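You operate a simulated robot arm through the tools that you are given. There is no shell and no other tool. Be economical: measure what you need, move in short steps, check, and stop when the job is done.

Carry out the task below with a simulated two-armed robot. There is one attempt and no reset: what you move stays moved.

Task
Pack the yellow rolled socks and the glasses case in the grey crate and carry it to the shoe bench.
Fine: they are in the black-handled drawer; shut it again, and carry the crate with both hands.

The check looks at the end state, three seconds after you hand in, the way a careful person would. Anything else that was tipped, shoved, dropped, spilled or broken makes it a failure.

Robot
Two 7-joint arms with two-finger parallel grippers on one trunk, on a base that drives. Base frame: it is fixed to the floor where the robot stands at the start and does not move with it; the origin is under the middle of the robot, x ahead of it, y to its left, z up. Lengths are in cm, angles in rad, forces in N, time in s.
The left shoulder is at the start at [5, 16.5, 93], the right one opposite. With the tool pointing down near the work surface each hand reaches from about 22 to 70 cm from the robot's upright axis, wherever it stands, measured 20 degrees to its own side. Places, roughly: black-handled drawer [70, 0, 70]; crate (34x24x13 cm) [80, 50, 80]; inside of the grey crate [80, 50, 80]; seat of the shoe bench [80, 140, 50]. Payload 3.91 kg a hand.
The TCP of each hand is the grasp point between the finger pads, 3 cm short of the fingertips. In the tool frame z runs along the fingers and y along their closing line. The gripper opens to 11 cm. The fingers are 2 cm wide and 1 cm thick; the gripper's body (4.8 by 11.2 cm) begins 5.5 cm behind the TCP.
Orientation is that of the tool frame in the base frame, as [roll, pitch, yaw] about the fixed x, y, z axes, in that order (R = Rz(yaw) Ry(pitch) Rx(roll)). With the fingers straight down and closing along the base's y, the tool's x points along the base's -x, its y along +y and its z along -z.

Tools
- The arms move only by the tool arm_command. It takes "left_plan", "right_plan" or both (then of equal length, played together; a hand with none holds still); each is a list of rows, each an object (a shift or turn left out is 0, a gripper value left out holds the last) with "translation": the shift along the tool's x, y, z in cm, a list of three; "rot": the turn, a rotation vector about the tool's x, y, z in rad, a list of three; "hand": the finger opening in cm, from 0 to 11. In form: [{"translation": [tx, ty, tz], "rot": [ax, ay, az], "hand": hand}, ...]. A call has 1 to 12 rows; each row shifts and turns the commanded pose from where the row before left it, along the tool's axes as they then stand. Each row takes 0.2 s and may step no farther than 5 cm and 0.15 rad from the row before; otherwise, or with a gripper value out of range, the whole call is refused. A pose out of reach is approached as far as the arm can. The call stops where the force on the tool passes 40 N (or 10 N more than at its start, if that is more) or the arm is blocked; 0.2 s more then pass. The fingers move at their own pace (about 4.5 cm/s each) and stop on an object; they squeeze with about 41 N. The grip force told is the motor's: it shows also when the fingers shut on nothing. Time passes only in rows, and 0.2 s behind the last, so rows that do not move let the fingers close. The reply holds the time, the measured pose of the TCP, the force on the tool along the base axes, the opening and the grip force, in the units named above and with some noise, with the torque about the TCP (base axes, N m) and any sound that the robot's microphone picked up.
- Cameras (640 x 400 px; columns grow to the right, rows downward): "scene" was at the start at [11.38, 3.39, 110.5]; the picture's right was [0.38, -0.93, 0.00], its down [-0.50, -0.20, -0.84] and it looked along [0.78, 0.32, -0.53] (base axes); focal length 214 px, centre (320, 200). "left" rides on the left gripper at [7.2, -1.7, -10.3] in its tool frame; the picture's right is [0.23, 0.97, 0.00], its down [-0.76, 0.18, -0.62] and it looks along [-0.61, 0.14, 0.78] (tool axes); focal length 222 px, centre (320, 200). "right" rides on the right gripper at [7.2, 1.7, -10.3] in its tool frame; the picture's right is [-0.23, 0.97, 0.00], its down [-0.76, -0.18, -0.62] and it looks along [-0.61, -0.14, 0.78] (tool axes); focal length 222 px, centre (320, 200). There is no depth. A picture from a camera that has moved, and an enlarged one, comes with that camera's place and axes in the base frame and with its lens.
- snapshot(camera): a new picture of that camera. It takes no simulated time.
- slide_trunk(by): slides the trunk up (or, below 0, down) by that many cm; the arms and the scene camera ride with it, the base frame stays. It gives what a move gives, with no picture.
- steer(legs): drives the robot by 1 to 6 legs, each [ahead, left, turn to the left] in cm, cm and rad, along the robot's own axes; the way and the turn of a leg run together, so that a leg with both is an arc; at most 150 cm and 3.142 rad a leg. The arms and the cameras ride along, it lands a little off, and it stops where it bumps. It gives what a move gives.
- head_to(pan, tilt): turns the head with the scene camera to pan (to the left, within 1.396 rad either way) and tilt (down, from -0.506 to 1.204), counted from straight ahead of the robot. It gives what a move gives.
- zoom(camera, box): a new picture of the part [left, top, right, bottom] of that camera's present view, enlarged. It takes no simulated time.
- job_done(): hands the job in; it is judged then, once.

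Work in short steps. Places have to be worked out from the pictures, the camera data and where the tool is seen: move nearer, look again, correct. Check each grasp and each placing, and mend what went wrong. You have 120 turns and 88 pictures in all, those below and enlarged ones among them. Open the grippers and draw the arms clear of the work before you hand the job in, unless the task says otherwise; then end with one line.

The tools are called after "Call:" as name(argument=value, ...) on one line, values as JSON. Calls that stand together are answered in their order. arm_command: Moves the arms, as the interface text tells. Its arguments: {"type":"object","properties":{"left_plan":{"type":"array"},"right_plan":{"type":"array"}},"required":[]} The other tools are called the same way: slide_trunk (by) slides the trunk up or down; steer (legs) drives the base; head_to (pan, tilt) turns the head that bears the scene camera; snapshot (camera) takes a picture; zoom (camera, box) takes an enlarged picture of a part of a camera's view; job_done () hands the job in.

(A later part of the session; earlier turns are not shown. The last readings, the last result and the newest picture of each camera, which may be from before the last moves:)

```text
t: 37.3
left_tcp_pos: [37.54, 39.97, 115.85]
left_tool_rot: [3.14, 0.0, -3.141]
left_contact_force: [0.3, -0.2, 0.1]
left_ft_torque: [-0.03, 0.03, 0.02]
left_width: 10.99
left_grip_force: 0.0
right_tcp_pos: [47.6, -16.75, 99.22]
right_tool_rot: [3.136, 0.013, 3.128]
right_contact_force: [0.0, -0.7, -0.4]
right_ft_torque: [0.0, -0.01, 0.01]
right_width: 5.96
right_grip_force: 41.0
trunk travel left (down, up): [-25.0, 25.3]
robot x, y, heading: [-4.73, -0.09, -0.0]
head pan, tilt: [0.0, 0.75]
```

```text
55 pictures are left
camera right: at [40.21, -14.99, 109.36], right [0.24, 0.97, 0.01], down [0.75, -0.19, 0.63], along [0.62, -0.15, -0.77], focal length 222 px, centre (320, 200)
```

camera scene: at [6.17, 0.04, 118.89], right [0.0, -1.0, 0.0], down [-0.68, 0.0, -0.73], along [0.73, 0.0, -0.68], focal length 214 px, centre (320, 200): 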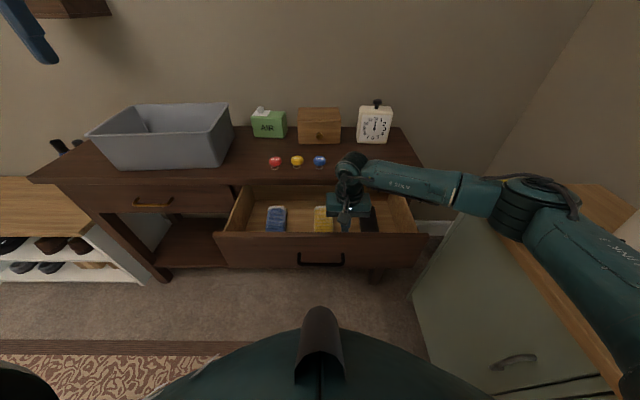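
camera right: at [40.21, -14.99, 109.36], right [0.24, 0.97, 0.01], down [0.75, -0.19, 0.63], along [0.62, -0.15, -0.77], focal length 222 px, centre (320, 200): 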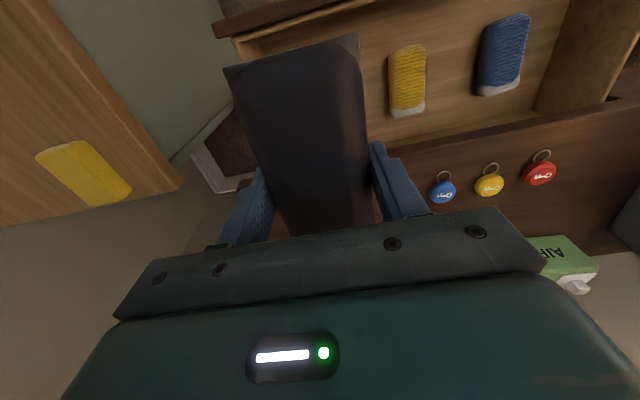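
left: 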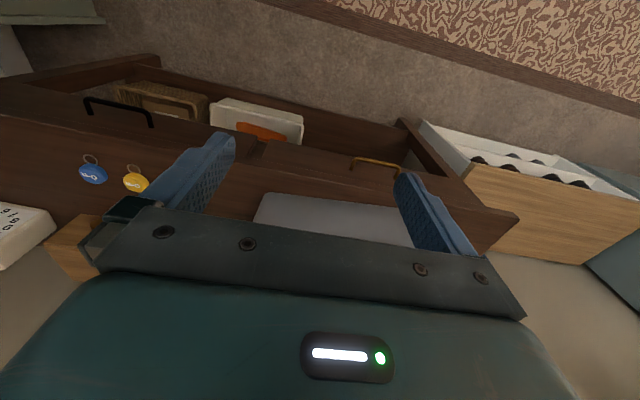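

The case is lifted cleanly. I'll move the right hand aside and bring the left hand over the socks.

Call:
arm_command(right_plan=[{"translation": [1.5, -3, -1]}, {"translation": [1.5, -3, -1]}, {"translation": [1, -3, 0]}, {}, {}, {}, {}, {}, {}, {}], left_plan=[{}, {}, {"translation": [-2, -4.2, 1.5]}, {"translation": [-2, -4.2, 1.5]}, {"translation": [-2, -4.2, 1.5]}, {"translation": [-2, -4.2, 1.5]}, {"translation": [-2, -4.2, 1.5]}, {"translation": [-2, -4.2, 1.5]}, {"translation": [0, -4.7, 1.5]}, {}])

Call:
arm_command(left_plan=[{"translation": [0, -4.7, 1.5]}, {"translation": [0, -4.7, 1.5]}, {"translation": [0, 0, 4]}, {}])

Call:
snapshot(camera="left")

Call:
snapshot(camera="scene")

```text
t: 39.5
left_tcp_pos: [45.75, 19.44, 104.27]
left_tool_rot: [-3.141, 0.001, -3.139]
left_contact_force: [-0.3, 0.4, 0.7]
left_ft_torque: [-0.01, 0.0, 0.01]
left_width: 11.0
left_grip_force: 0.1
left hand out of reach, approached as far as the arm can: row 7, 8, 9
right_tcp_pos: [43.47, -25.75, 101.35]
right_tool_rot: [3.138, 0.015, 3.13]
right_contact_force: [-0.1, -0.5, -1.0]
right_ft_torque: [0.01, -0.01, -0.03]
right_width: 5.92
right_grip_force: 41.4
trunk travel left (down, up): [-25.0, 25.3]
robot x, y, heading: [-5.27, -0.37, 0.0]
head pan, tilt: [0.0, 0.75]
```

```text
t: 40.5
left_tcp_pos: [43.44, 16.05, 97.31]
left_tool_rot: [-3.141, 0.001, -3.141]
left_contact_force: [0.6, 0.4, 0.0]
left_ft_torque: [0.02, 0.01, 0.03]
left_width: 11.0
left_grip_force: 0.2
left hand out of reach, approached as far as the arm can: row 1, 2
right_tcp_pos: [43.52, -25.7, 101.34]
right_tool_rot: [3.139, 0.014, 3.13]
right_contact_force: [-0.4, 0.1, -1.7]
right_ft_torque: [0.04, 0.02, -0.02]
right_width: 5.94
right_grip_force: 41.1
trunk travel left (down, up): [-25.0, 25.3]
robot x, y, heading: [-5.47, 0.26, 0.002]
head pan, tilt: [0.0, 0.75]
```

```text
54 pictures are left
camera left: at [35.97, 14.21, 107.61], right [-0.23, 0.97, 0.0], down [0.76, 0.18, 0.62], along [0.61, 0.14, -0.78], focal length 222 px, centre (320, 200)
```

left: 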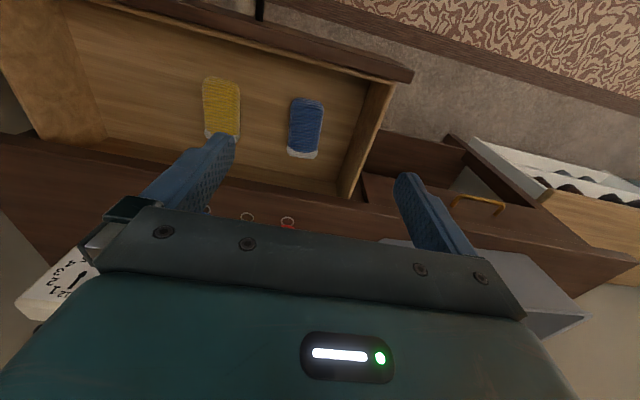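

```text
53 pictures are left
camera scene: at [6.21, 0.05, 118.89], right [0.0, -1.0, 0.0], down [-0.68, 0.0, -0.73], along [0.73, 0.0, -0.68], focal length 214 px, centre (320, 200)
```

scene: 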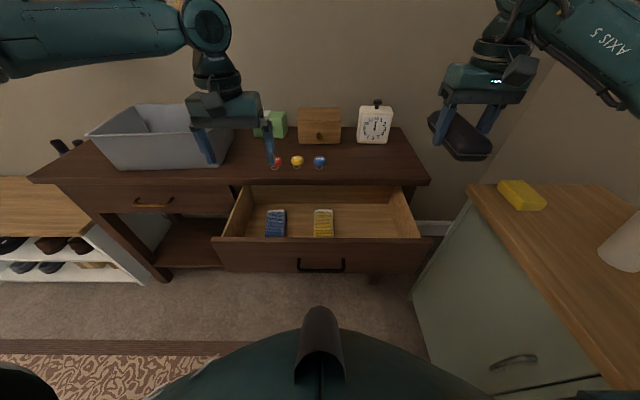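

The left arm can't reach across to the socks, so the right hand will do both items. I'll draw the left arm up and out, centre the right hand, and drive left toward the crate (rim centre ≈ [72, 47]).

Call:
arm_command(right_plan=[{}, {}, {}, {}, {"translation": [0, 3, -1]}, {"translation": [0, 3, -1]}, {"translation": [0, 3, 0]}, {"translation": [0, 3, 0]}], left_plan=[{"translation": [1, 3.5, -3]}, {"translation": [1, 3.5, -3]}, {"translation": [1, 3.5, -3]}, {"translation": [1, 3.5, -3]}, {"translation": [1, 3.5, -3]}, {"translation": [1, 3.5, -3]}, {"translation": [0, 3.5, 0]}, {}])

Call:
steer(legs=[[0, 54, 0]])

Call:
snapshot(camera="scene")

```text
t: 42.3
left_tcp_pos: [37.15, 40.63, 115.52]
left_tool_rot: [-3.141, -0.001, -3.139]
left_contact_force: [0.7, 0.2, -0.7]
left_ft_torque: [-0.02, 0.01, 0.0]
left_width: 10.98
left_grip_force: 0.1
right_tcp_pos: [43.68, -13.59, 103.09]
right_tool_rot: [3.139, 0.013, 3.129]
right_contact_force: [-0.2, -0.4, -1.0]
right_ft_torque: [-0.03, 0.04, 0.0]
right_width: 5.93
right_grip_force: 40.5
trunk travel left (down, up): [-25.0, 25.3]
robot x, y, heading: [-5.26, 0.13, -0.001]
head pan, tilt: [0.0, 0.75]
```

```text
t: 45.4
left_tcp_pos: [37.67, 93.48, 115.5]
left_tool_rot: [-3.141, 0.0, 3.134]
left_contact_force: [0.0, 0.4, 0.3]
left_ft_torque: [-0.03, 0.02, 0.02]
left_width: 11.01
left_grip_force: 0.0
right_tcp_pos: [43.71, 39.3, 103.1]
right_tool_rot: [3.139, 0.013, 3.12]
right_contact_force: [-1.0, 0.5, -1.0]
right_ft_torque: [-0.04, 0.02, 0.01]
right_width: 5.94
right_grip_force: 40.9
trunk travel left (down, up): [-25.0, 25.3]
robot x, y, heading: [-5.08, 53.25, -0.008]
head pan, tilt: [0.0, 0.75]
```

```text
52 pictures are left
camera scene: at [6.37, 53.3, 118.89], right [-0.01, -1.0, 0.0], down [-0.68, 0.01, -0.73], along [0.73, -0.01, -0.68], focal length 214 px, centre (320, 200)
```

scene: 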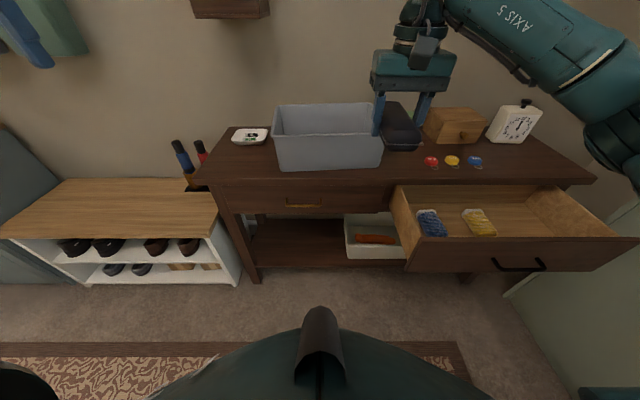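

Crate centre is now estimated at [71.7, 51], rim x 60–83.5, y 35–67. Drive ahead 12 cm and extend the right hand over the crate's right half.

Call:
steer(legs=[[12, 0, 0.008]])

Call:
arm_command(right_plan=[{"translation": [-4, 1, 0]}, {"translation": [-4, 1, 0]}, {"translation": [-4, 1, 0]}, {}])

Call:
snapshot(camera="right")

Call:
snapshot(camera="scene")

```text
t: 46.6
left_tcp_pos: [49.49, 93.68, 115.59]
left_tool_rot: [3.141, -0.001, 3.14]
left_contact_force: [0.5, 0.6, 0.8]
left_ft_torque: [0.02, 0.01, -0.01]
left_width: 11.02
left_grip_force: 0.1
right_tcp_pos: [55.74, 39.61, 103.01]
right_tool_rot: [3.138, 0.014, 3.126]
right_contact_force: [0.0, 0.1, -1.3]
right_ft_torque: [-0.04, 0.02, -0.02]
right_width: 5.94
right_grip_force: 40.5
trunk travel left (down, up): [-25.0, 25.3]
robot x, y, heading: [6.9, 53.9, -0.001]
head pan, tilt: [0.0, 0.75]
```

```text
t: 47.6
left_tcp_pos: [49.29, 93.68, 115.5]
left_tool_rot: [-3.141, -0.001, 3.14]
left_contact_force: [0.3, -0.1, 0.0]
left_ft_torque: [-0.03, -0.01, 0.05]
left_width: 11.0
left_grip_force: 0.0
right_tcp_pos: [67.63, 42.17, 103.08]
right_tool_rot: [3.139, 0.016, 3.128]
right_contact_force: [0.2, 0.3, -1.3]
right_ft_torque: [0.01, 0.03, -0.03]
right_width: 5.94
right_grip_force: 41.0
trunk travel left (down, up): [-25.0, 25.3]
robot x, y, heading: [6.79, 53.5, 0.002]
head pan, tilt: [0.0, 0.75]
```

```text
51 pictures are left
camera right: at [60.26, 43.92, 113.21], right [0.24, 0.97, 0.01], down [0.75, -0.19, 0.63], along [0.62, -0.15, -0.77], focal length 222 px, centre (320, 200)
```

right: 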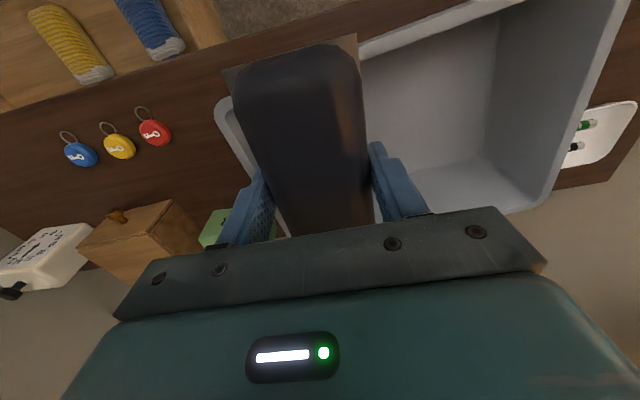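

```text
50 pictures are left
camera scene: at [18.32, 53.26, 118.89], right [0.0, -1.0, 0.0], down [-0.68, 0.0, -0.73], along [0.73, 0.0, -0.68], focal length 214 px, centre (320, 200)
```

scene: 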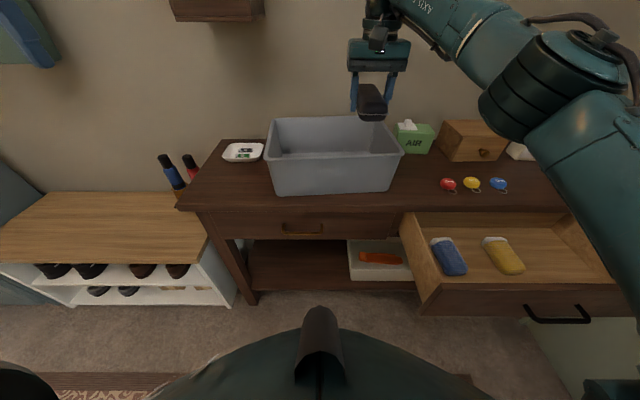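

The case would be tight along x (crate floor ≈16.5 cm), so I'll yaw the hand 90° to lay it along the crate's length.

Call:
arm_command(right_plan=[{"rot": [0, 0, 0.143]}, {"rot": [0, 0, 0.143]}, {"rot": [0, 0, 0.143]}, {"rot": [0, 0, 0.143]}, {"rot": [0, 0, 0.143]}, {"rot": [0, 0, 0.143]}, {"rot": [0, 0, 0.143]}, {"rot": [0, 0, 0.143]}, {"rot": [0, 0, 0.143]}, {"rot": [0, 0, 0.143]}, {"rot": [0, 0, 0.143]}, {}])

```text
t: 50.2
left_tcp_pos: [49.34, 93.84, 115.52]
left_tool_rot: [-3.141, -0.001, 3.14]
left_contact_force: [0.7, -0.4, -0.3]
left_ft_torque: [0.0, -0.01, 0.02]
left_width: 11.01
left_grip_force: 0.1
right_tcp_pos: [67.73, 42.32, 103.26]
right_tool_rot: [3.129, -0.004, 1.552]
right_contact_force: [0.4, 0.0, -0.7]
right_ft_torque: [0.03, -0.03, 0.01]
right_width: 5.94
right_grip_force: 41.2
trunk travel left (down, up): [-25.0, 25.3]
robot x, y, heading: [6.62, 53.42, -0.003]
head pan, tilt: [0.0, 0.75]
```

Yaw done. Now shift to [72.5, 46.5] and look.

Call:
arm_command(right_plan=[{"translation": [2.1, 2.4, 0]}, {"translation": [2.1, 2.4, 0]}, {"translation": [0, 0, 3]}, {}])

Call:
snapshot(camera="right")

Call:
snapshot(camera="scene")

```text
t: 51.2
left_tcp_pos: [49.44, 93.79, 115.62]
left_tool_rot: [-3.14, -0.001, 3.141]
left_contact_force: [0.1, 0.2, 0.3]
left_ft_torque: [-0.02, -0.02, 0.0]
left_width: 11.02
left_grip_force: 0.1
right_tcp_pos: [68.78, 45.07, 99.17]
right_tool_rot: [3.128, -0.003, 1.553]
right_contact_force: [0.0, -0.9, -1.6]
right_ft_torque: [0.01, 0.0, 0.0]
right_width: 5.93
right_grip_force: 40.9
right hand out of reach, approached as far as the arm can: row 1, 2
trunk travel left (down, up): [-25.0, 25.3]
robot x, y, heading: [6.83, 53.32, -0.0]
head pan, tilt: [0.0, 0.75]
```

```text
49 pictures are left
camera right: at [70.37, 52.27, 109.4], right [0.97, -0.24, 0.01], down [-0.2, -0.76, 0.62], along [-0.14, -0.6, -0.79], focal length 222 px, centre (320, 200)
```

right: 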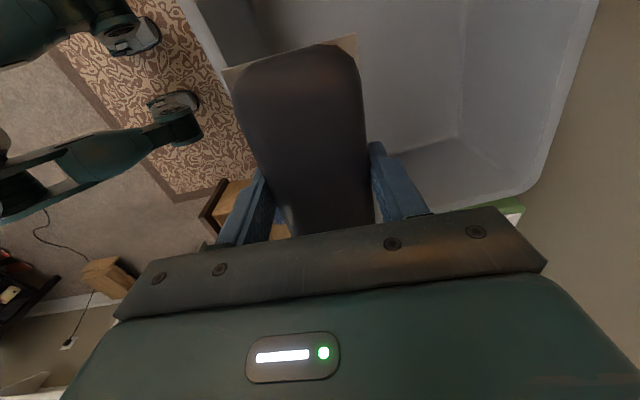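

```text
48 pictures are left
camera scene: at [18.32, 53.3, 118.89], right [0.0, -1.0, 0.0], down [-0.68, 0.0, -0.73], along [0.73, 0.0, -0.68], focal length 214 px, centre (320, 200)
```

scene: 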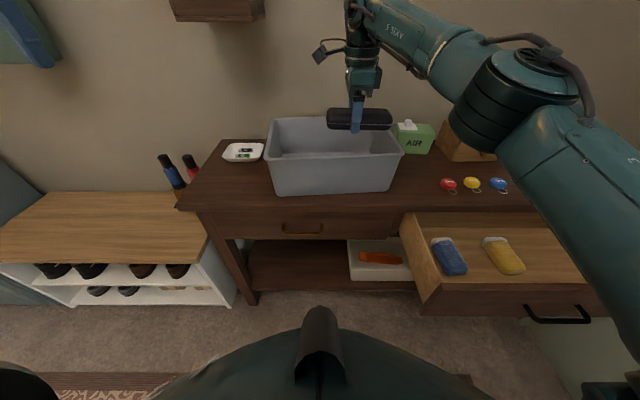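

Reach limit at x=68.8; I'll drive 4 cm ahead and 1.5 cm left instead.

Call:
steer(legs=[[4, 1.5, 0]])

Call:
snapshot(camera="scene")

```text
t: 52.1
left_tcp_pos: [53.31, 95.29, 115.45]
left_tool_rot: [-3.141, 0.001, -3.141]
left_contact_force: [0.0, 0.5, -0.2]
left_ft_torque: [-0.02, 0.01, 0.02]
left_width: 11.01
left_grip_force: 0.1
right_tcp_pos: [72.69, 46.65, 99.06]
right_tool_rot: [3.129, -0.003, 1.554]
right_contact_force: [0.0, 0.1, -1.1]
right_ft_torque: [0.01, 0.02, 0.01]
right_width: 5.93
right_grip_force: 40.8
trunk travel left (down, up): [-25.0, 25.3]
robot x, y, heading: [11.0, 54.64, 0.007]
head pan, tilt: [0.0, 0.75]
```

```text
47 pictures are left
camera scene: at [22.25, 54.82, 118.88], right [0.0, -1.0, 0.0], down [-0.68, 0.0, -0.73], along [0.73, 0.0, -0.68], focal length 214 px, centre (320, 200)
```

scene: 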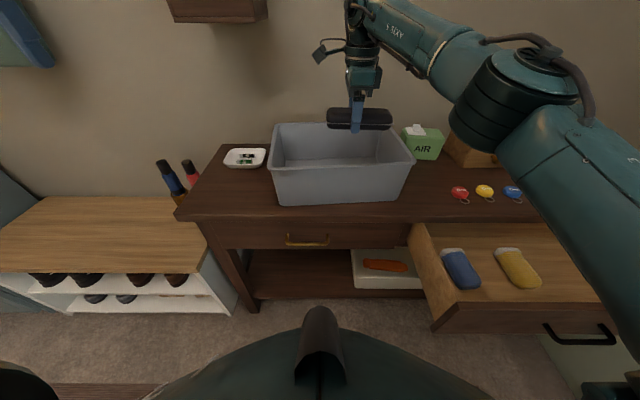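

Aligned over the crate. Lower the case to just above the crate floor.

Call:
arm_command(right_plan=[{"translation": [0, 0, 4]}, {"translation": [0, 0, 4]}, {"translation": [0, 0, 3]}, {"translation": [0, 0, 1]}, {"translation": [0, 0, 0.8]}, {}])

Call:
snapshot(camera="right")

Call:
zoom(camera="scene", box=[240, 80, 480, 230])

```text
t: 53.5
left_tcp_pos: [53.24, 95.26, 115.53]
left_tool_rot: [3.14, 0.0, 3.142]
left_contact_force: [0.9, -0.4, -0.1]
left_ft_torque: [0.02, -0.01, 0.0]
left_width: 11.02
left_grip_force: 0.2
right_tcp_pos: [72.76, 46.55, 86.22]
right_tool_rot: [3.128, -0.003, 1.553]
right_contact_force: [-0.5, -0.3, -0.9]
right_ft_torque: [0.01, 0.03, 0.02]
right_width: 5.94
right_grip_force: 41.0
trunk travel left (down, up): [-25.0, 25.3]
robot x, y, heading: [10.52, 54.81, -0.002]
head pan, tilt: [0.0, 0.75]
```

```text
46 pictures are left
camera right: at [74.33, 53.72, 96.47], right [0.97, -0.24, 0.01], down [-0.2, -0.76, 0.62], along [-0.14, -0.6, -0.79], focal length 222 px, centre (320, 200)
```

right: 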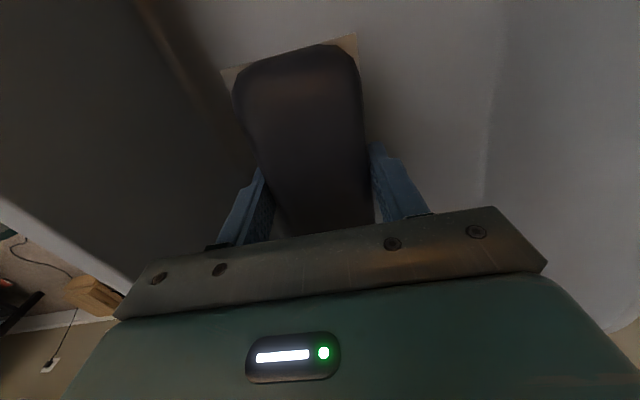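

```text
2.67 times, centred on (360, 155) of scene
camera zoom: at [22.2, 54.8, 118.89], right [0.0, -1.0, 0.0], down [-0.68, 0.0, -0.73], along [0.73, 0.0, -0.68], focal length 572 px, centre (213, 320)
```

zoom: 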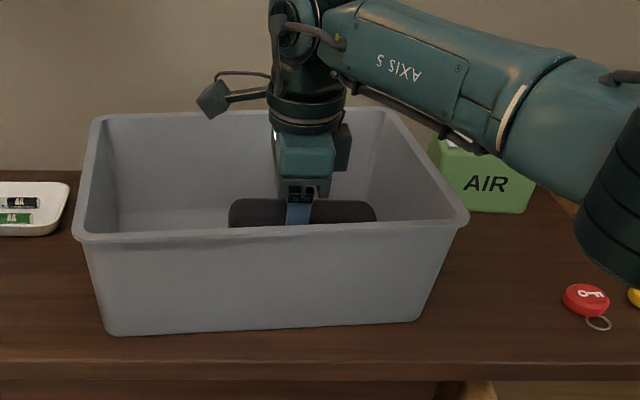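

Nothing touched yet. Lower gently until contact.

Call:
arm_command(right_plan=[{"translation": [0, 0, 0.6]}, {"translation": [0, 0, 0.6]}, {}])

```text
t: 54.3
left_tcp_pos: [53.3, 95.22, 115.42]
left_tool_rot: [3.141, -0.001, 3.141]
left_contact_force: [0.2, 0.8, -0.1]
left_ft_torque: [0.01, -0.03, 0.0]
left_width: 10.99
left_grip_force: 0.1
right_tcp_pos: [72.85, 46.55, 85.11]
right_tool_rot: [3.127, -0.002, 1.554]
right_contact_force: [0.7, -0.3, -1.6]
right_ft_torque: [-0.01, -0.01, 0.0]
right_width: 5.92
right_grip_force: 40.9
trunk travel left (down, up): [-25.0, 25.3]
robot x, y, heading: [11.03, 54.88, -0.001]
head pan, tilt: [0.0, 0.75]
```

Call:
arm_command(right_plan=[{"translation": [0, 0, 0.4]}, {"translation": [0, 0, 0.4]}, {}])

```text
t: 55.1
left_tcp_pos: [53.27, 95.27, 115.42]
left_tool_rot: [-3.14, -0.002, 3.14]
left_contact_force: [-1.1, -0.2, -0.2]
left_ft_torque: [0.02, 0.01, 0.0]
left_width: 11.01
left_grip_force: 0.0
right_tcp_pos: [72.93, 46.6, 84.4]
right_tool_rot: [3.128, -0.004, 1.555]
right_contact_force: [-0.1, 0.1, -1.4]
right_ft_torque: [-0.01, 0.03, 0.0]
right_width: 5.93
right_grip_force: 40.9
trunk travel left (down, up): [-25.0, 25.3]
robot x, y, heading: [10.92, 54.97, 0.002]
head pan, tilt: [0.0, 0.75]
```

Still no contact; continue with small steps.

Call:
arm_command(right_plan=[{"translation": [0, 0, 0.4]}, {"translation": [0, 0, 0.4]}, {}])

```text
t: 55.9
left_tcp_pos: [53.37, 95.22, 115.45]
left_tool_rot: [-3.141, 0.0, 3.141]
left_contact_force: [-0.5, 0.4, 0.4]
left_ft_torque: [0.0, 0.04, 0.02]
left_width: 10.99
left_grip_force: 0.0
right_tcp_pos: [72.82, 46.67, 83.58]
right_tool_rot: [3.128, -0.004, 1.556]
right_contact_force: [0.0, 0.0, -1.3]
right_ft_torque: [0.01, -0.02, -0.02]
right_width: 5.92
right_grip_force: 40.6
trunk travel left (down, up): [-25.0, 25.3]
robot x, y, heading: [10.32, 54.7, 0.0]
head pan, tilt: [0.0, 0.75]
```

Call:
arm_command(right_plan=[{"translation": [0, 0, 0.4]}, {"translation": [0, 0, 0.4]}, {"translation": [0, 0, 0.4]}, {}])

Call:
snapshot(camera="right")

```text
t: 56.9
left_tcp_pos: [53.25, 95.26, 115.5]
left_tool_rot: [-3.141, 0.0, 3.14]
left_contact_force: [0.3, -0.2, 0.4]
left_ft_torque: [-0.02, 0.0, -0.01]
left_width: 11.01
left_grip_force: 0.0
right_tcp_pos: [72.87, 46.61, 82.38]
right_tool_rot: [3.128, -0.001, 1.555]
right_contact_force: [0.0, -0.1, -0.7]
right_ft_torque: [0.02, 0.0, 0.01]
right_width: 5.93
right_grip_force: 40.4
trunk travel left (down, up): [-25.0, 25.3]
robot x, y, heading: [10.59, 54.65, -0.002]
head pan, tilt: [0.0, 0.75]
```

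```text
44 pictures are left
camera right: at [74.45, 53.78, 92.62], right [0.97, -0.24, 0.01], down [-0.2, -0.76, 0.62], along [-0.14, -0.6, -0.79], focal length 222 px, centre (320, 200)
```

right: 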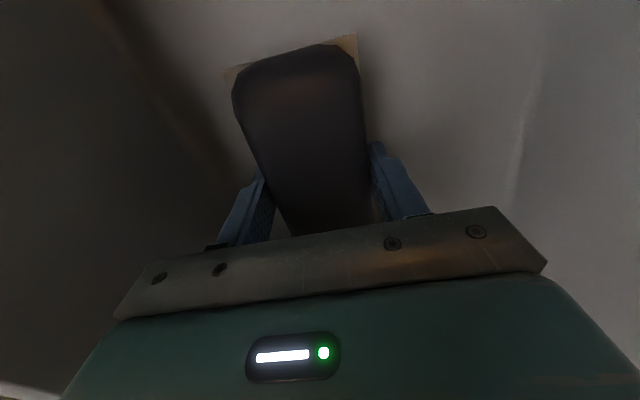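

Call:
arm_command(right_plan=[{"translation": [0, 0, 0.4]}, {"translation": [0, 0, 0.4]}, {"translation": [0, 0, 0.4]}, {}])

```text
t: 57.9
left_tcp_pos: [53.03, 95.27, 115.58]
left_tool_rot: [3.142, 0.0, -3.141]
left_contact_force: [0.6, 0.7, 1.0]
left_ft_torque: [-0.01, -0.01, -0.02]
left_width: 11.01
left_grip_force: 0.1
right_tcp_pos: [72.97, 46.78, 81.55]
right_tool_rot: [3.122, -0.002, 1.552]
right_contact_force: [1.5, -2.8, 24.2]
right_ft_torque: [-0.77, 0.7, 0.08]
right_width: 5.96
right_grip_force: 41.4
trunk travel left (down, up): [-25.0, 25.3]
robot x, y, heading: [10.71, 54.71, 0.001]
head pan, tilt: [0.0, 0.75]
```

Contact at TCP z≈81.6, so the crate floor is about 78.3. Ease up, open, and rise.

Call:
arm_command(right_plan=[{"translation": [0, 0, -0.4], "hand": 8.5}, {}, {}, {"translation": [0, 0, -3]}, {"translation": [0, 0, -4]}, {"translation": [0, 0, -4.5]}, {"translation": [0, 0, -4.5]}, {"translation": [0, 0, -4]}, {}])

Call:
snapshot(camera="right")

Call:
zoom(camera="scene", box=[240, 80, 480, 230])

```text
t: 59.9
left_tcp_pos: [53.25, 95.25, 115.48]
left_tool_rot: [3.14, 0.001, -3.14]
left_contact_force: [-0.9, -0.2, -0.2]
left_ft_torque: [0.0, 0.02, -0.01]
left_width: 11.0
left_grip_force: 0.0
right_tcp_pos: [72.68, 46.53, 101.48]
right_tool_rot: [3.127, -0.004, 1.555]
right_contact_force: [0.8, 0.5, 0.1]
right_ft_torque: [0.0, -0.01, 0.0]
right_width: 8.5
right_grip_force: 0.0
trunk travel left (down, up): [-25.0, 25.3]
robot x, y, heading: [11.31, 54.95, -0.003]
head pan, tilt: [0.0, 0.75]
```

```text
43 pictures are left
camera right: at [74.18, 53.58, 111.77], right [0.97, -0.24, 0.01], down [-0.2, -0.76, 0.62], along [-0.14, -0.6, -0.79], focal length 222 px, centre (320, 200)
```

right: 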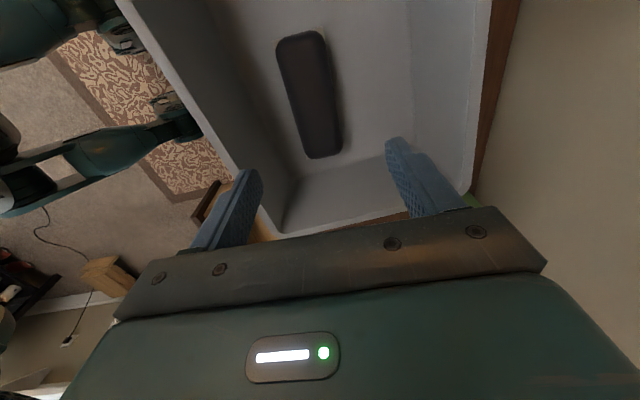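

```text
2.67 times, centred on (360, 155) of scene
camera zoom: at [22.2, 54.78, 118.89], right [0.0, -1.0, 0.0], down [-0.68, 0.0, -0.73], along [0.73, 0.0, -0.68], focal length 572 px, centre (213, 320)
```

zoom: 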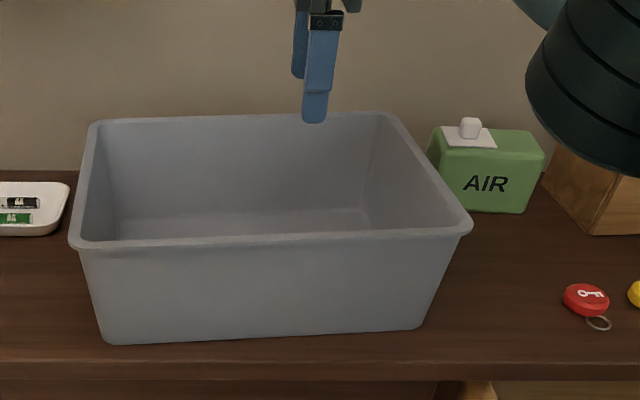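

The case lies flat in the crate. I'll turn the right hand back and return to the drawer.

Call:
arm_command(right_plan=[{"rot": [0, 0, -0.143]}, {"rot": [0, 0, -0.143]}, {"rot": [0, 0, -0.143]}, {"rot": [0, 0, -0.143]}, {"rot": [0, 0, -0.143]}, {"rot": [0, 0, -0.143]}, {"rot": [0, 0, -0.143]}, {"rot": [0, 0, -0.143]}, {"rot": [0, 0, -0.143]}, {"rot": [0, 0, -0.143]}, {"rot": [0, 0, -0.143]}, {}])

Call:
steer(legs=[[-16, 0, 0], [0, -52, 0]])

Call:
arm_command(right_plan=[{"translation": [3, 0, 0], "hand": 11}, {"translation": [3, 0, 0]}, {}])

Call:
snapshot(camera="right")

```text
t: 62.5
left_tcp_pos: [53.23, 95.14, 115.52]
left_tool_rot: [-3.14, -0.001, 3.141]
left_contact_force: [0.0, -0.3, 0.4]
left_ft_torque: [-0.03, -0.02, 0.02]
left_width: 11.01
left_grip_force: 0.1
right_tcp_pos: [72.68, 46.7, 101.66]
right_tool_rot: [3.138, 0.014, 3.129]
right_contact_force: [0.2, -0.5, 0.0]
right_ft_torque: [-0.01, 0.0, 0.03]
right_width: 8.53
right_grip_force: 0.1
trunk travel left (down, up): [-25.0, 25.3]
robot x, y, heading: [10.28, 54.94, -0.002]
head pan, tilt: [0.0, 0.75]
```

```text
t: 66.5
left_tcp_pos: [37.29, 42.56, 115.53]
left_tool_rot: [3.14, -0.001, 3.139]
left_contact_force: [-0.4, 0.3, -0.3]
left_ft_torque: [0.02, -0.01, -0.02]
left_width: 11.01
left_grip_force: 0.1
right_tcp_pos: [56.58, -6.1, 101.65]
right_tool_rot: [3.138, 0.013, 3.124]
right_contact_force: [-0.6, 0.6, 0.4]
right_ft_torque: [-0.02, 0.0, -0.02]
right_width: 8.51
right_grip_force: 0.1
trunk travel left (down, up): [-25.0, 25.3]
robot x, y, heading: [-5.14, 2.05, -0.0]
head pan, tilt: [0.0, 0.75]
```

```text
t: 67.3
left_tcp_pos: [37.26, 42.74, 115.46]
left_tool_rot: [3.141, 0.002, 3.139]
left_contact_force: [0.9, -0.2, -0.1]
left_ft_torque: [0.0, 0.03, 0.01]
left_width: 11.01
left_grip_force: 0.1
right_tcp_pos: [50.6, -6.03, 101.36]
right_tool_rot: [3.14, 0.014, 3.121]
right_contact_force: [-0.4, -0.2, -0.7]
right_ft_torque: [-0.01, -0.02, 0.05]
right_width: 11.01
right_grip_force: 0.1
trunk travel left (down, up): [-25.0, 25.3]
robot x, y, heading: [-5.33, 2.48, -0.003]
head pan, tilt: [0.0, 0.75]
```

```text
41 pictures are left
camera right: at [43.05, -4.36, 111.52], right [0.25, 0.97, 0.01], down [0.75, -0.19, 0.63], along [0.62, -0.15, -0.77], focal length 222 px, centre (320, 200)
```

right: 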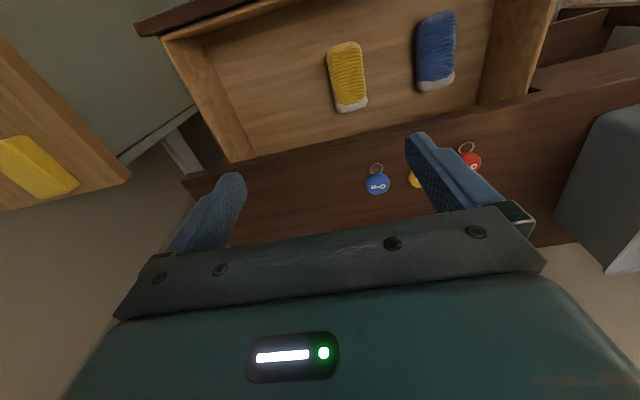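

Socks centred at about [53.1, -1.2]. Move over and descend to straddle them.

Call:
arm_command(right_plan=[{"translation": [-0.8, 4.8, 0]}, {"translation": [0, 0, 5]}, {"translation": [0, 0, 5]}, {"translation": [0, 0, 5]}, {"translation": [0, 0, 5]}, {"translation": [0, 0, 5]}, {"translation": [0, 0, 5]}, {}])

Call:
snapshot(camera="right")

```text
t: 69.2
left_tcp_pos: [37.23, 42.69, 115.56]
left_tool_rot: [-3.14, 0.0, 3.139]
left_contact_force: [-0.5, 0.2, 0.2]
left_ft_torque: [-0.02, 0.01, -0.01]
left_width: 11.02
left_grip_force: 0.1
right_tcp_pos: [52.15, -1.07, 71.15]
right_tool_rot: [3.138, 0.016, 3.124]
right_contact_force: [-0.6, -0.5, -0.5]
right_ft_torque: [0.03, 0.0, 0.0]
right_width: 11.02
right_grip_force: 0.0
trunk travel left (down, up): [-25.0, 25.3]
robot x, y, heading: [-4.95, 2.06, -0.006]
head pan, tilt: [0.0, 0.75]
```

```text
40 pictures are left
camera right: at [44.62, 0.78, 81.2], right [0.24, 0.97, 0.01], down [0.75, -0.19, 0.63], along [0.62, -0.15, -0.77], focal length 222 px, centre (320, 200)
```

right: 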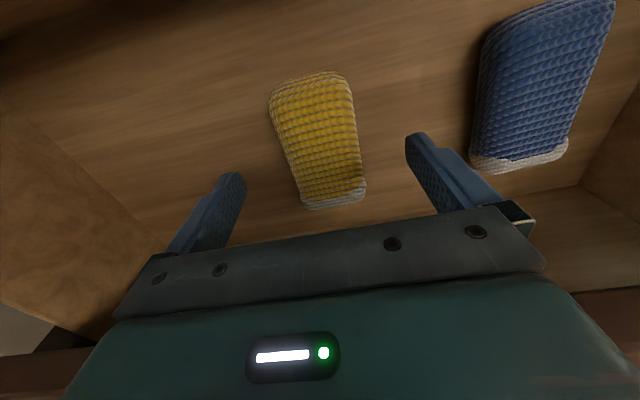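

Well centred. Lower to just off the floor and close.

Call:
arm_command(right_plan=[{"translation": [0, 0, 3]}, {"translation": [0, 0, 2.5]}, {"translation": [0, 0, 1]}, {"hand": 0}, {}, {}, {}, {}, {}, {}])

Call:
snapshot(camera="right")

```text
t: 71.3
left_tcp_pos: [37.36, 42.66, 115.51]
left_tool_rot: [3.14, -0.001, 3.137]
left_contact_force: [-0.5, -0.2, 0.2]
left_ft_torque: [-0.03, 0.01, -0.01]
left_width: 11.0
left_grip_force: 0.0
right_tcp_pos: [52.09, -1.07, 64.96]
right_tool_rot: [3.137, 0.015, 3.124]
right_contact_force: [-0.4, 0.5, 0.0]
right_ft_torque: [-0.02, 0.02, 0.02]
right_width: 6.43
right_grip_force: 41.5
trunk travel left (down, up): [-25.0, 25.3]
robot x, y, heading: [-4.97, 2.02, -0.002]
head pan, tilt: [0.0, 0.75]
```

```text
39 pictures are left
camera right: at [44.59, 0.72, 75.0], right [0.24, 0.97, 0.01], down [0.75, -0.19, 0.63], along [0.62, -0.15, -0.77], focal length 222 px, centre (320, 200)
```

right: 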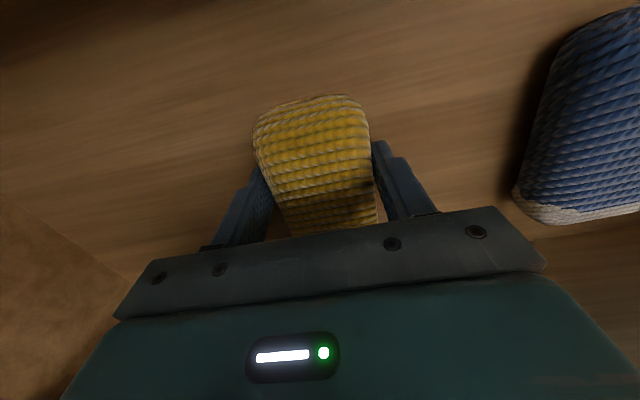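

Socks gripped. Lift a little, shift back from under the table edge, then lift out.

Call:
arm_command(right_plan=[{"translation": [0, 0, -2]}, {"translation": [1.5, 0, -2]}, {"translation": [2.2, 0, -1]}, {"translation": [0, 0, -3]}, {"translation": [0, 0, -4]}, {"translation": [0, 0, -5]}, {"translation": [0, 0, -5]}, {"translation": [0, 0, -5]}, {"translation": [0, 0, -5]}, {"translation": [0, 0, -5]}, {}])

Call:
snapshot(camera="right")

```text
t: 73.8
left_tcp_pos: [37.32, 42.65, 115.46]
left_tool_rot: [3.141, 0.0, 3.137]
left_contact_force: [-0.2, -0.1, 0.6]
left_ft_torque: [-0.01, -0.03, 0.0]
left_width: 11.0
left_grip_force: 0.0
right_tcp_pos: [47.62, -1.23, 102.11]
right_tool_rot: [3.138, 0.015, 3.124]
right_contact_force: [0.0, -0.3, -0.1]
right_ft_torque: [-0.02, 0.01, -0.01]
right_width: 6.43
right_grip_force: 40.4
trunk travel left (down, up): [-25.0, 25.3]
robot x, y, heading: [-5.12, 2.3, 0.002]
head pan, tilt: [0.0, 0.75]
```

```text
38 pictures are left
camera right: at [40.26, 0.5, 112.16], right [0.24, 0.97, 0.01], down [0.75, -0.19, 0.63], along [0.62, -0.15, -0.77], focal length 222 px, centre (320, 200)
```

right: 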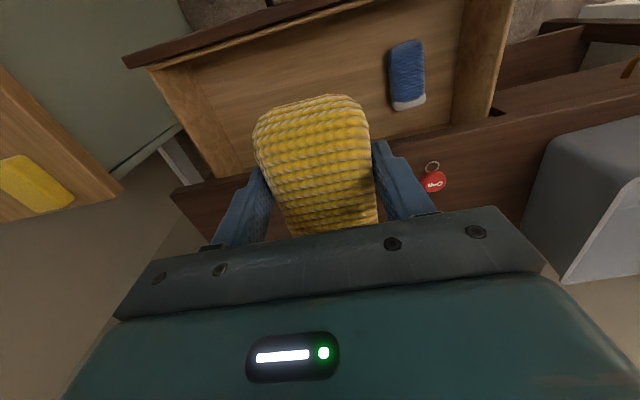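

Socks lifted. Drive left and ahead to the crate, then shift the hand over its left part.

Call:
steer(legs=[[0, 63, 0], [15, 0, 0]])

Call:
arm_command(right_plan=[{"translation": [-4, -1.5, 0]}, {"translation": [-4, -1.5, 0]}, {}])

Call:
snapshot(camera="right")

Call:
snapshot(camera="scene")

```text
t: 78.2
left_tcp_pos: [51.79, 105.8, 115.37]
left_tool_rot: [3.14, 0.001, -3.135]
left_contact_force: [-0.1, -0.2, -0.7]
left_ft_torque: [-0.01, 0.04, 0.0]
left_width: 11.0
left_grip_force: 0.0
right_tcp_pos: [62.62, 62.09, 101.99]
right_tool_rot: [3.138, 0.016, 3.135]
right_contact_force: [0.3, 0.2, -0.4]
right_ft_torque: [-0.03, 0.04, 0.0]
right_width: 6.44
right_grip_force: 41.2
trunk travel left (down, up): [-25.0, 25.3]
robot x, y, heading: [9.45, 65.01, 0.006]
head pan, tilt: [0.0, 0.75]
```

```text
t: 79.0
left_tcp_pos: [51.68, 105.76, 115.43]
left_tool_rot: [3.141, 0.001, -3.135]
left_contact_force: [-1.1, 0.3, -0.3]
left_ft_torque: [-0.02, -0.02, -0.02]
left_width: 11.02
left_grip_force: 0.1
right_tcp_pos: [70.71, 58.82, 102.17]
right_tool_rot: [3.138, 0.014, 3.133]
right_contact_force: [0.5, -0.7, -0.4]
right_ft_torque: [0.0, 0.0, -0.01]
right_width: 6.43
right_grip_force: 41.1
trunk travel left (down, up): [-25.0, 25.3]
robot x, y, heading: [9.79, 64.95, 0.005]
head pan, tilt: [0.0, 0.75]
```

```text
37 pictures are left
camera right: at [63.1, 60.59, 112.22], right [0.23, 0.97, 0.01], down [0.75, -0.18, 0.63], along [0.62, -0.14, -0.77], focal length 222 px, centre (320, 200)
```

right: 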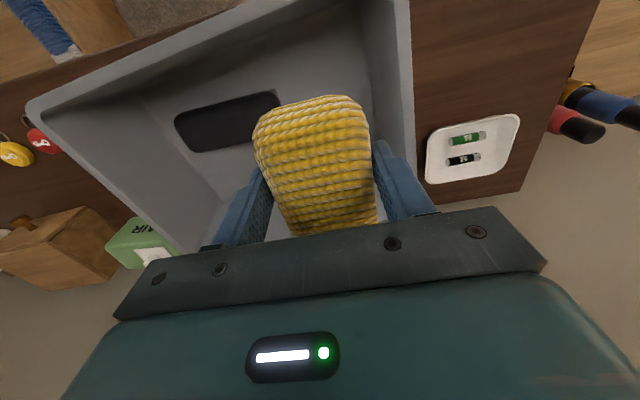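

```text
36 pictures are left
camera scene: at [21.01, 65.09, 118.89], right [0.01, -1.0, 0.0], down [-0.68, 0.0, -0.73], along [0.73, 0.0, -0.68], focal length 214 px, centre (320, 200)
```

scene: 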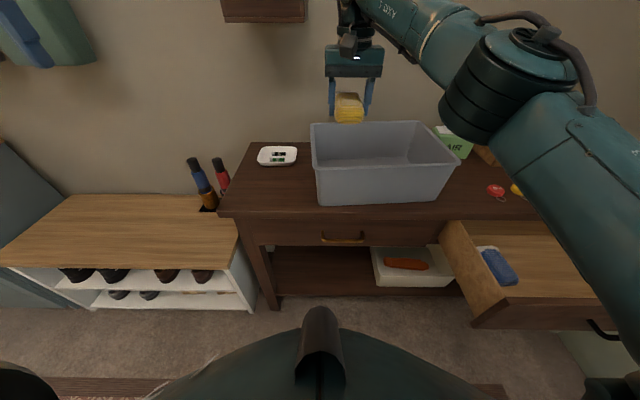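

There's room left of the case (its end at y≈53, crate floor edge y≈65). Lower the socks in at y≈59.3.

Call:
arm_command(right_plan=[{"translation": [0, 0.5, 4.5]}, {"translation": [0, 0, 4.5]}, {"translation": [0, 0, 4]}, {"translation": [0, 0, 3]}, {"translation": [0, 0, 1.5]}, {"translation": [0, 0, 1]}, {}])

Call:
snapshot(camera="right")

Call:
zoom(camera="scene", box=[260, 80, 500, 230])

```text
t: 80.6
left_tcp_pos: [51.69, 105.85, 115.49]
left_tool_rot: [-3.14, 0.0, -3.134]
left_contact_force: [0.3, -0.4, -0.5]
left_ft_torque: [0.0, 0.04, 0.0]
left_width: 10.99
left_grip_force: 0.0
right_tcp_pos: [70.93, 59.64, 83.73]
right_tool_rot: [3.139, 0.013, 3.135]
right_contact_force: [0.0, -0.2, -0.4]
right_ft_torque: [0.01, 0.03, 0.02]
right_width: 6.43
right_grip_force: 41.1
trunk travel left (down, up): [-25.0, 25.3]
robot x, y, heading: [9.38, 65.07, 0.008]
head pan, tilt: [0.0, 0.75]
```

```text
35 pictures are left
camera right: at [63.47, 61.29, 93.76], right [0.23, 0.97, 0.01], down [0.75, -0.18, 0.63], along [0.62, -0.14, -0.77], focal length 222 px, centre (320, 200)
```

right: 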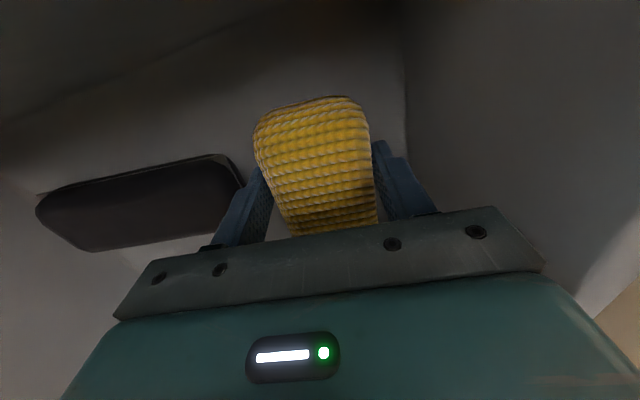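

```text
2.67 times, centred on (380, 155) of scene
camera zoom: at [21.01, 65.11, 118.89], right [0.01, -1.0, 0.0], down [-0.68, 0.0, -0.73], along [0.73, 0.0, -0.68], focal length 572 px, centre (160, 320)
```

zoom: 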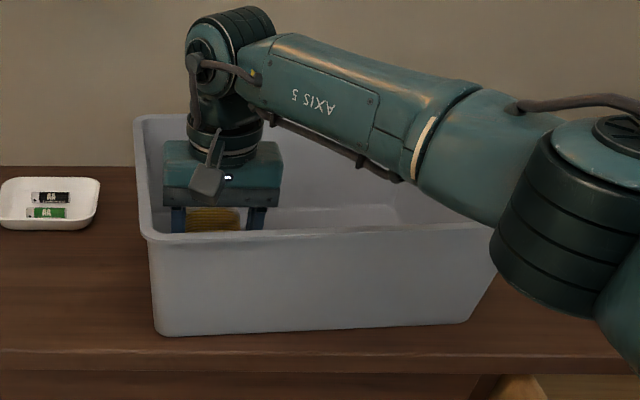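

Good position; 1 cm more, then release and rise.

Call:
arm_command(right_plan=[{"translation": [0, 0, 0.9]}, {"hand": 8}, {}, {}, {"translation": [0, 0, -3]}, {"translation": [0, 0, -4]}, {"translation": [0, 0, -4.5]}, {"translation": [0, 0, -4.5]}, {"translation": [0, 0, -4]}, {}])

Call:
snapshot(camera="right")

```text
t: 82.8
left_tcp_pos: [51.69, 105.84, 115.49]
left_tool_rot: [-3.141, 0.0, -3.135]
left_contact_force: [0.3, -0.3, -0.2]
left_ft_torque: [0.01, 0.01, -0.01]
left_width: 10.98
left_grip_force: 0.0
right_tcp_pos: [70.52, 59.34, 102.88]
right_tool_rot: [3.137, 0.014, 3.135]
right_contact_force: [0.0, 0.0, 0.1]
right_ft_torque: [-0.01, -0.01, 0.01]
right_width: 8.0
right_grip_force: 0.1
trunk travel left (down, up): [-25.0, 25.3]
robot x, y, heading: [9.87, 65.06, 0.007]
head pan, tilt: [0.0, 0.75]
```

```text
33 pictures are left
camera right: at [63.07, 61.02, 113.04], right [0.23, 0.97, 0.01], down [0.75, -0.18, 0.63], along [0.62, -0.14, -0.77], focal length 222 px, centre (320, 200)
```

right: 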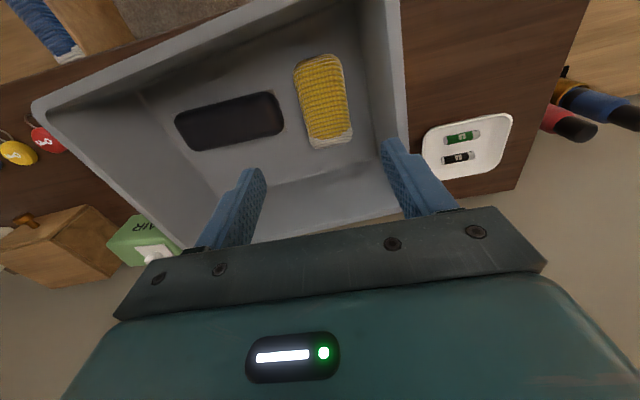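

Both items are in the crate. Now back away to in front of the drawer to shut it.

Call:
steer(legs=[[-31, 0, 0], [0, -65, 0]])

Call:
arm_command(right_plan=[{"translation": [4, 1, 0], "hand": 0}, {"translation": [4, 1, 0]}, {"translation": [4, 1, 0]}, {"rot": [-0.0866, -0.0866, 0.0866]}, {"rot": [-0.0866, -0.0866, 0.0866]}, {"rot": [-0.0866, -0.0866, 0.0866]}, {"rot": [-0.0866, -0.0866, 0.0866]}, {"rot": [-0.0866, -0.0866, 0.0866]}, {"rot": [-0.0866, -0.0866, 0.0866]}, {"rot": [-0.0866, -0.0866, 0.0866]}, {"rot": [-0.0866, -0.0866, 0.0866]}])

Call:
arm_command(right_plan=[{"rot": [-0.0866, -0.0866, 0.0866]}, {"rot": [-0.0866, -0.0866, 0.0866]}, {"rot": [-0.0866, -0.0866, 0.0866]}, {"rot": [-0.0866, -0.0866, 0.0866]}, {"rot": [-0.0832, -0.0832, 0.0832]}, {"rot": [-0.0862, -0.0862, 0.0862]}, {}])

Call:
slide_trunk(by=-18)

```text
t: 88.1
left_tcp_pos: [21.06, 39.94, 115.46]
left_tool_rot: [-3.141, 0.0, 3.13]
left_contact_force: [-0.6, -0.9, 0.4]
left_ft_torque: [0.02, 0.02, -0.03]
left_width: 11.0
left_grip_force: 0.2
right_tcp_pos: [38.89, -6.75, 102.81]
right_tool_rot: [3.138, 0.014, 3.113]
right_contact_force: [0.4, -0.4, -0.8]
right_ft_torque: [-0.01, 0.01, -0.02]
right_width: 7.98
right_grip_force: 0.1
trunk travel left (down, up): [-25.0, 25.3]
robot x, y, heading: [-21.99, 0.1, -0.011]
head pan, tilt: [0.0, 0.75]
```

```text
t: 90.5
left_tcp_pos: [21.08, 40.01, 115.43]
left_tool_rot: [3.141, 0.0, 3.127]
left_contact_force: [0.0, 0.1, 0.3]
left_ft_torque: [0.0, -0.02, -0.01]
left_width: 11.01
left_grip_force: 0.1
right_tcp_pos: [27.07, -3.42, 102.75]
right_tool_rot: [2.209, 0.336, 2.19]
right_contact_force: [0.0, 0.2, 0.2]
right_ft_torque: [-0.01, 0.0, 0.0]
right_width: 0.0
right_grip_force: 37.2
trunk travel left (down, up): [-25.0, 25.3]
robot x, y, heading: [-21.22, -0.02, -0.012]
head pan, tilt: [0.0, 0.75]
```

```text
t: 92.1
left_tcp_pos: [20.97, 40.12, 115.45]
left_tool_rot: [3.141, 0.001, 3.127]
left_contact_force: [-0.3, -0.1, 0.3]
left_ft_torque: [-0.04, 0.02, -0.01]
left_width: 11.03
left_grip_force: 0.1
right_tcp_pos: [27.09, -3.5, 102.76]
right_tool_rot: [1.556, -0.003, 1.542]
right_contact_force: [-0.1, -0.4, 0.1]
right_ft_torque: [-0.01, -0.01, -0.02]
right_width: 0.02
right_grip_force: 38.1
trunk travel left (down, up): [-25.0, 25.3]
robot x, y, heading: [-21.75, -0.05, -0.017]
head pan, tilt: [0.0, 0.75]
```

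```text
t: 94.1
left_tcp_pos: [21.04, 40.08, 97.43]
left_tool_rot: [3.141, 0.001, 3.127]
left_contact_force: [-0.2, -1.0, 0.5]
left_ft_torque: [-0.01, -0.03, -0.01]
left_width: 11.0
left_grip_force: 0.1
right_tcp_pos: [27.15, -3.38, 84.63]
right_tool_rot: [1.556, -0.002, 1.545]
right_contact_force: [-0.4, -0.2, 0.1]
right_ft_torque: [0.0, 0.02, -0.03]
right_width: 0.0
right_grip_force: 37.7
trunk travel left (down, up): [-7.0, 43.3]
robot x, y, heading: [-21.86, 0.01, -0.013]
head pan, tilt: [0.0, 0.75]
```

Lower the hand to z≈70.7, above the handle bar and in front of the drawer face, and check.

Call:
arm_command(right_plan=[{"translation": [1.2, -4.6, 0]}, {"translation": [1.2, -4.6, 0]}, {"translation": [1, -4.7, 0]}, {}])

Call:
steer(legs=[[1, 0, 0.014]])

Call:
snapshot(camera="right")

Call:
snapshot(camera="scene")

```text
t: 95.1
left_tcp_pos: [21.11, 40.05, 97.54]
left_tool_rot: [3.141, -0.001, 3.128]
left_contact_force: [0.2, 0.2, 0.7]
left_ft_torque: [-0.03, 0.0, -0.02]
left_width: 11.0
left_grip_force: 0.1
right_tcp_pos: [27.41, 0.12, 71.07]
right_tool_rot: [1.559, -0.002, 1.546]
right_contact_force: [0.0, 0.1, 0.0]
right_ft_torque: [-0.01, 0.01, 0.01]
right_width: 0.0
right_grip_force: 37.9
trunk travel left (down, up): [-7.0, 43.3]
robot x, y, heading: [-21.88, 0.36, -0.012]
head pan, tilt: [0.0, 0.75]
```

```text
t: 95.9
left_tcp_pos: [21.52, 40.74, 97.46]
left_tool_rot: [3.141, 0.0, -3.142]
left_contact_force: [-0.6, -0.2, 0.5]
left_ft_torque: [0.02, -0.02, 0.0]
left_width: 10.99
left_grip_force: 0.0
right_tcp_pos: [28.3, 0.74, 71.04]
right_tool_rot: [1.556, -0.002, 1.557]
right_contact_force: [-0.6, -0.6, -0.1]
right_ft_torque: [0.0, -0.01, 0.01]
right_width: 0.02
right_grip_force: 37.8
trunk travel left (down, up): [-7.0, 43.3]
robot x, y, heading: [-20.45, -0.22, 0.003]
head pan, tilt: [0.0, 0.75]
```

```text
32 pictures are left
camera right: at [17.91, 8.09, 72.48], right [-0.02, -0.23, 0.97], down [-0.63, -0.75, -0.19], along [0.78, -0.62, -0.13], focal length 222 px, centre (320, 200)
```

right: 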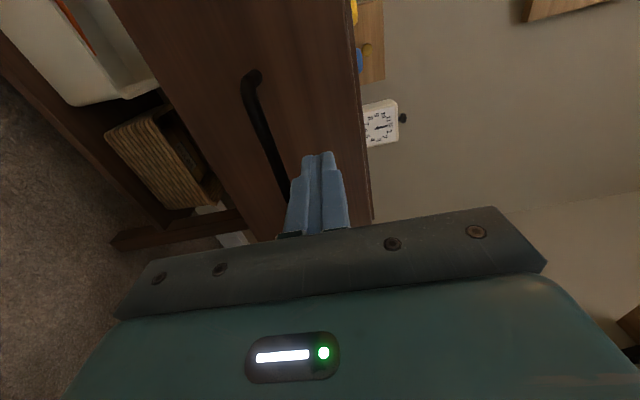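

```text
31 pictures are left
camera scene: at [-9.47, 0.09, 100.89], right [0.0, -1.0, 0.0], down [-0.68, 0.0, -0.73], along [0.73, 0.0, -0.68], focal length 214 px, centre (320, 200)
```

scene: 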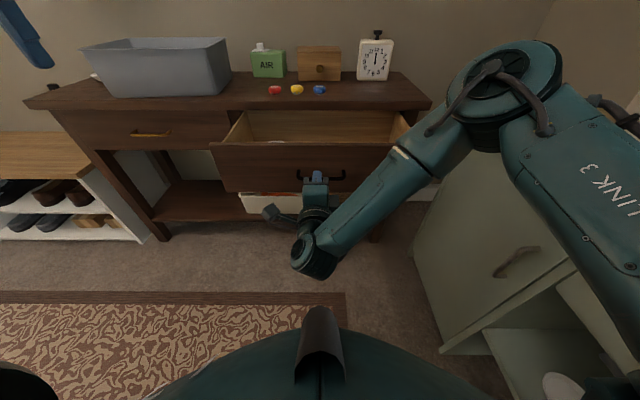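

Fingers aim at the face above the handle. Drive forward 24 cm to push the drawer most of the way in.

Call:
steer(legs=[[24, 0, 0]])

Call:
snapshot(camera="scene")

```text
t: 97.6
left_tcp_pos: [45.09, 40.69, 97.49]
left_tool_rot: [-3.141, 0.0, -3.138]
left_contact_force: [-0.6, 0.1, 0.7]
left_ft_torque: [0.02, 0.0, -0.02]
left_width: 11.0
left_grip_force: 0.1
right_tcp_pos: [52.0, 0.98, 71.09]
right_tool_rot: [1.557, -0.003, 1.56]
right_contact_force: [1.2, 0.9, -0.5]
right_ft_torque: [0.04, -0.02, 0.0]
right_width: 0.0
right_grip_force: 37.3
trunk travel left (down, up): [-7.0, 43.3]
robot x, y, heading: [2.82, -0.1, 0.003]
head pan, tilt: [0.0, 0.75]
```

```text
30 pictures are left
camera scene: at [14.17, 0.15, 100.89], right [0.0, -1.0, 0.0], down [-0.68, 0.0, -0.73], along [0.73, 0.0, -0.68], focal length 214 px, centre (320, 200)
```

scene: 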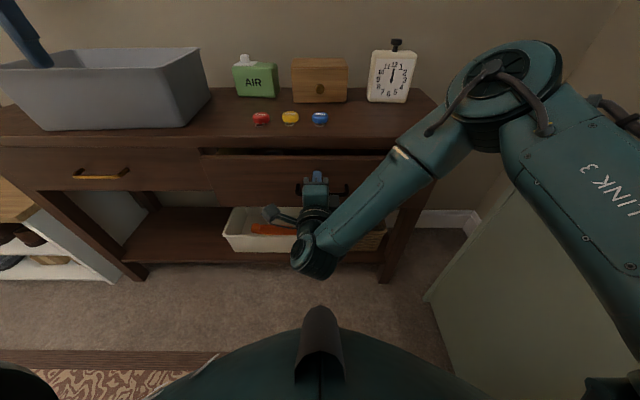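

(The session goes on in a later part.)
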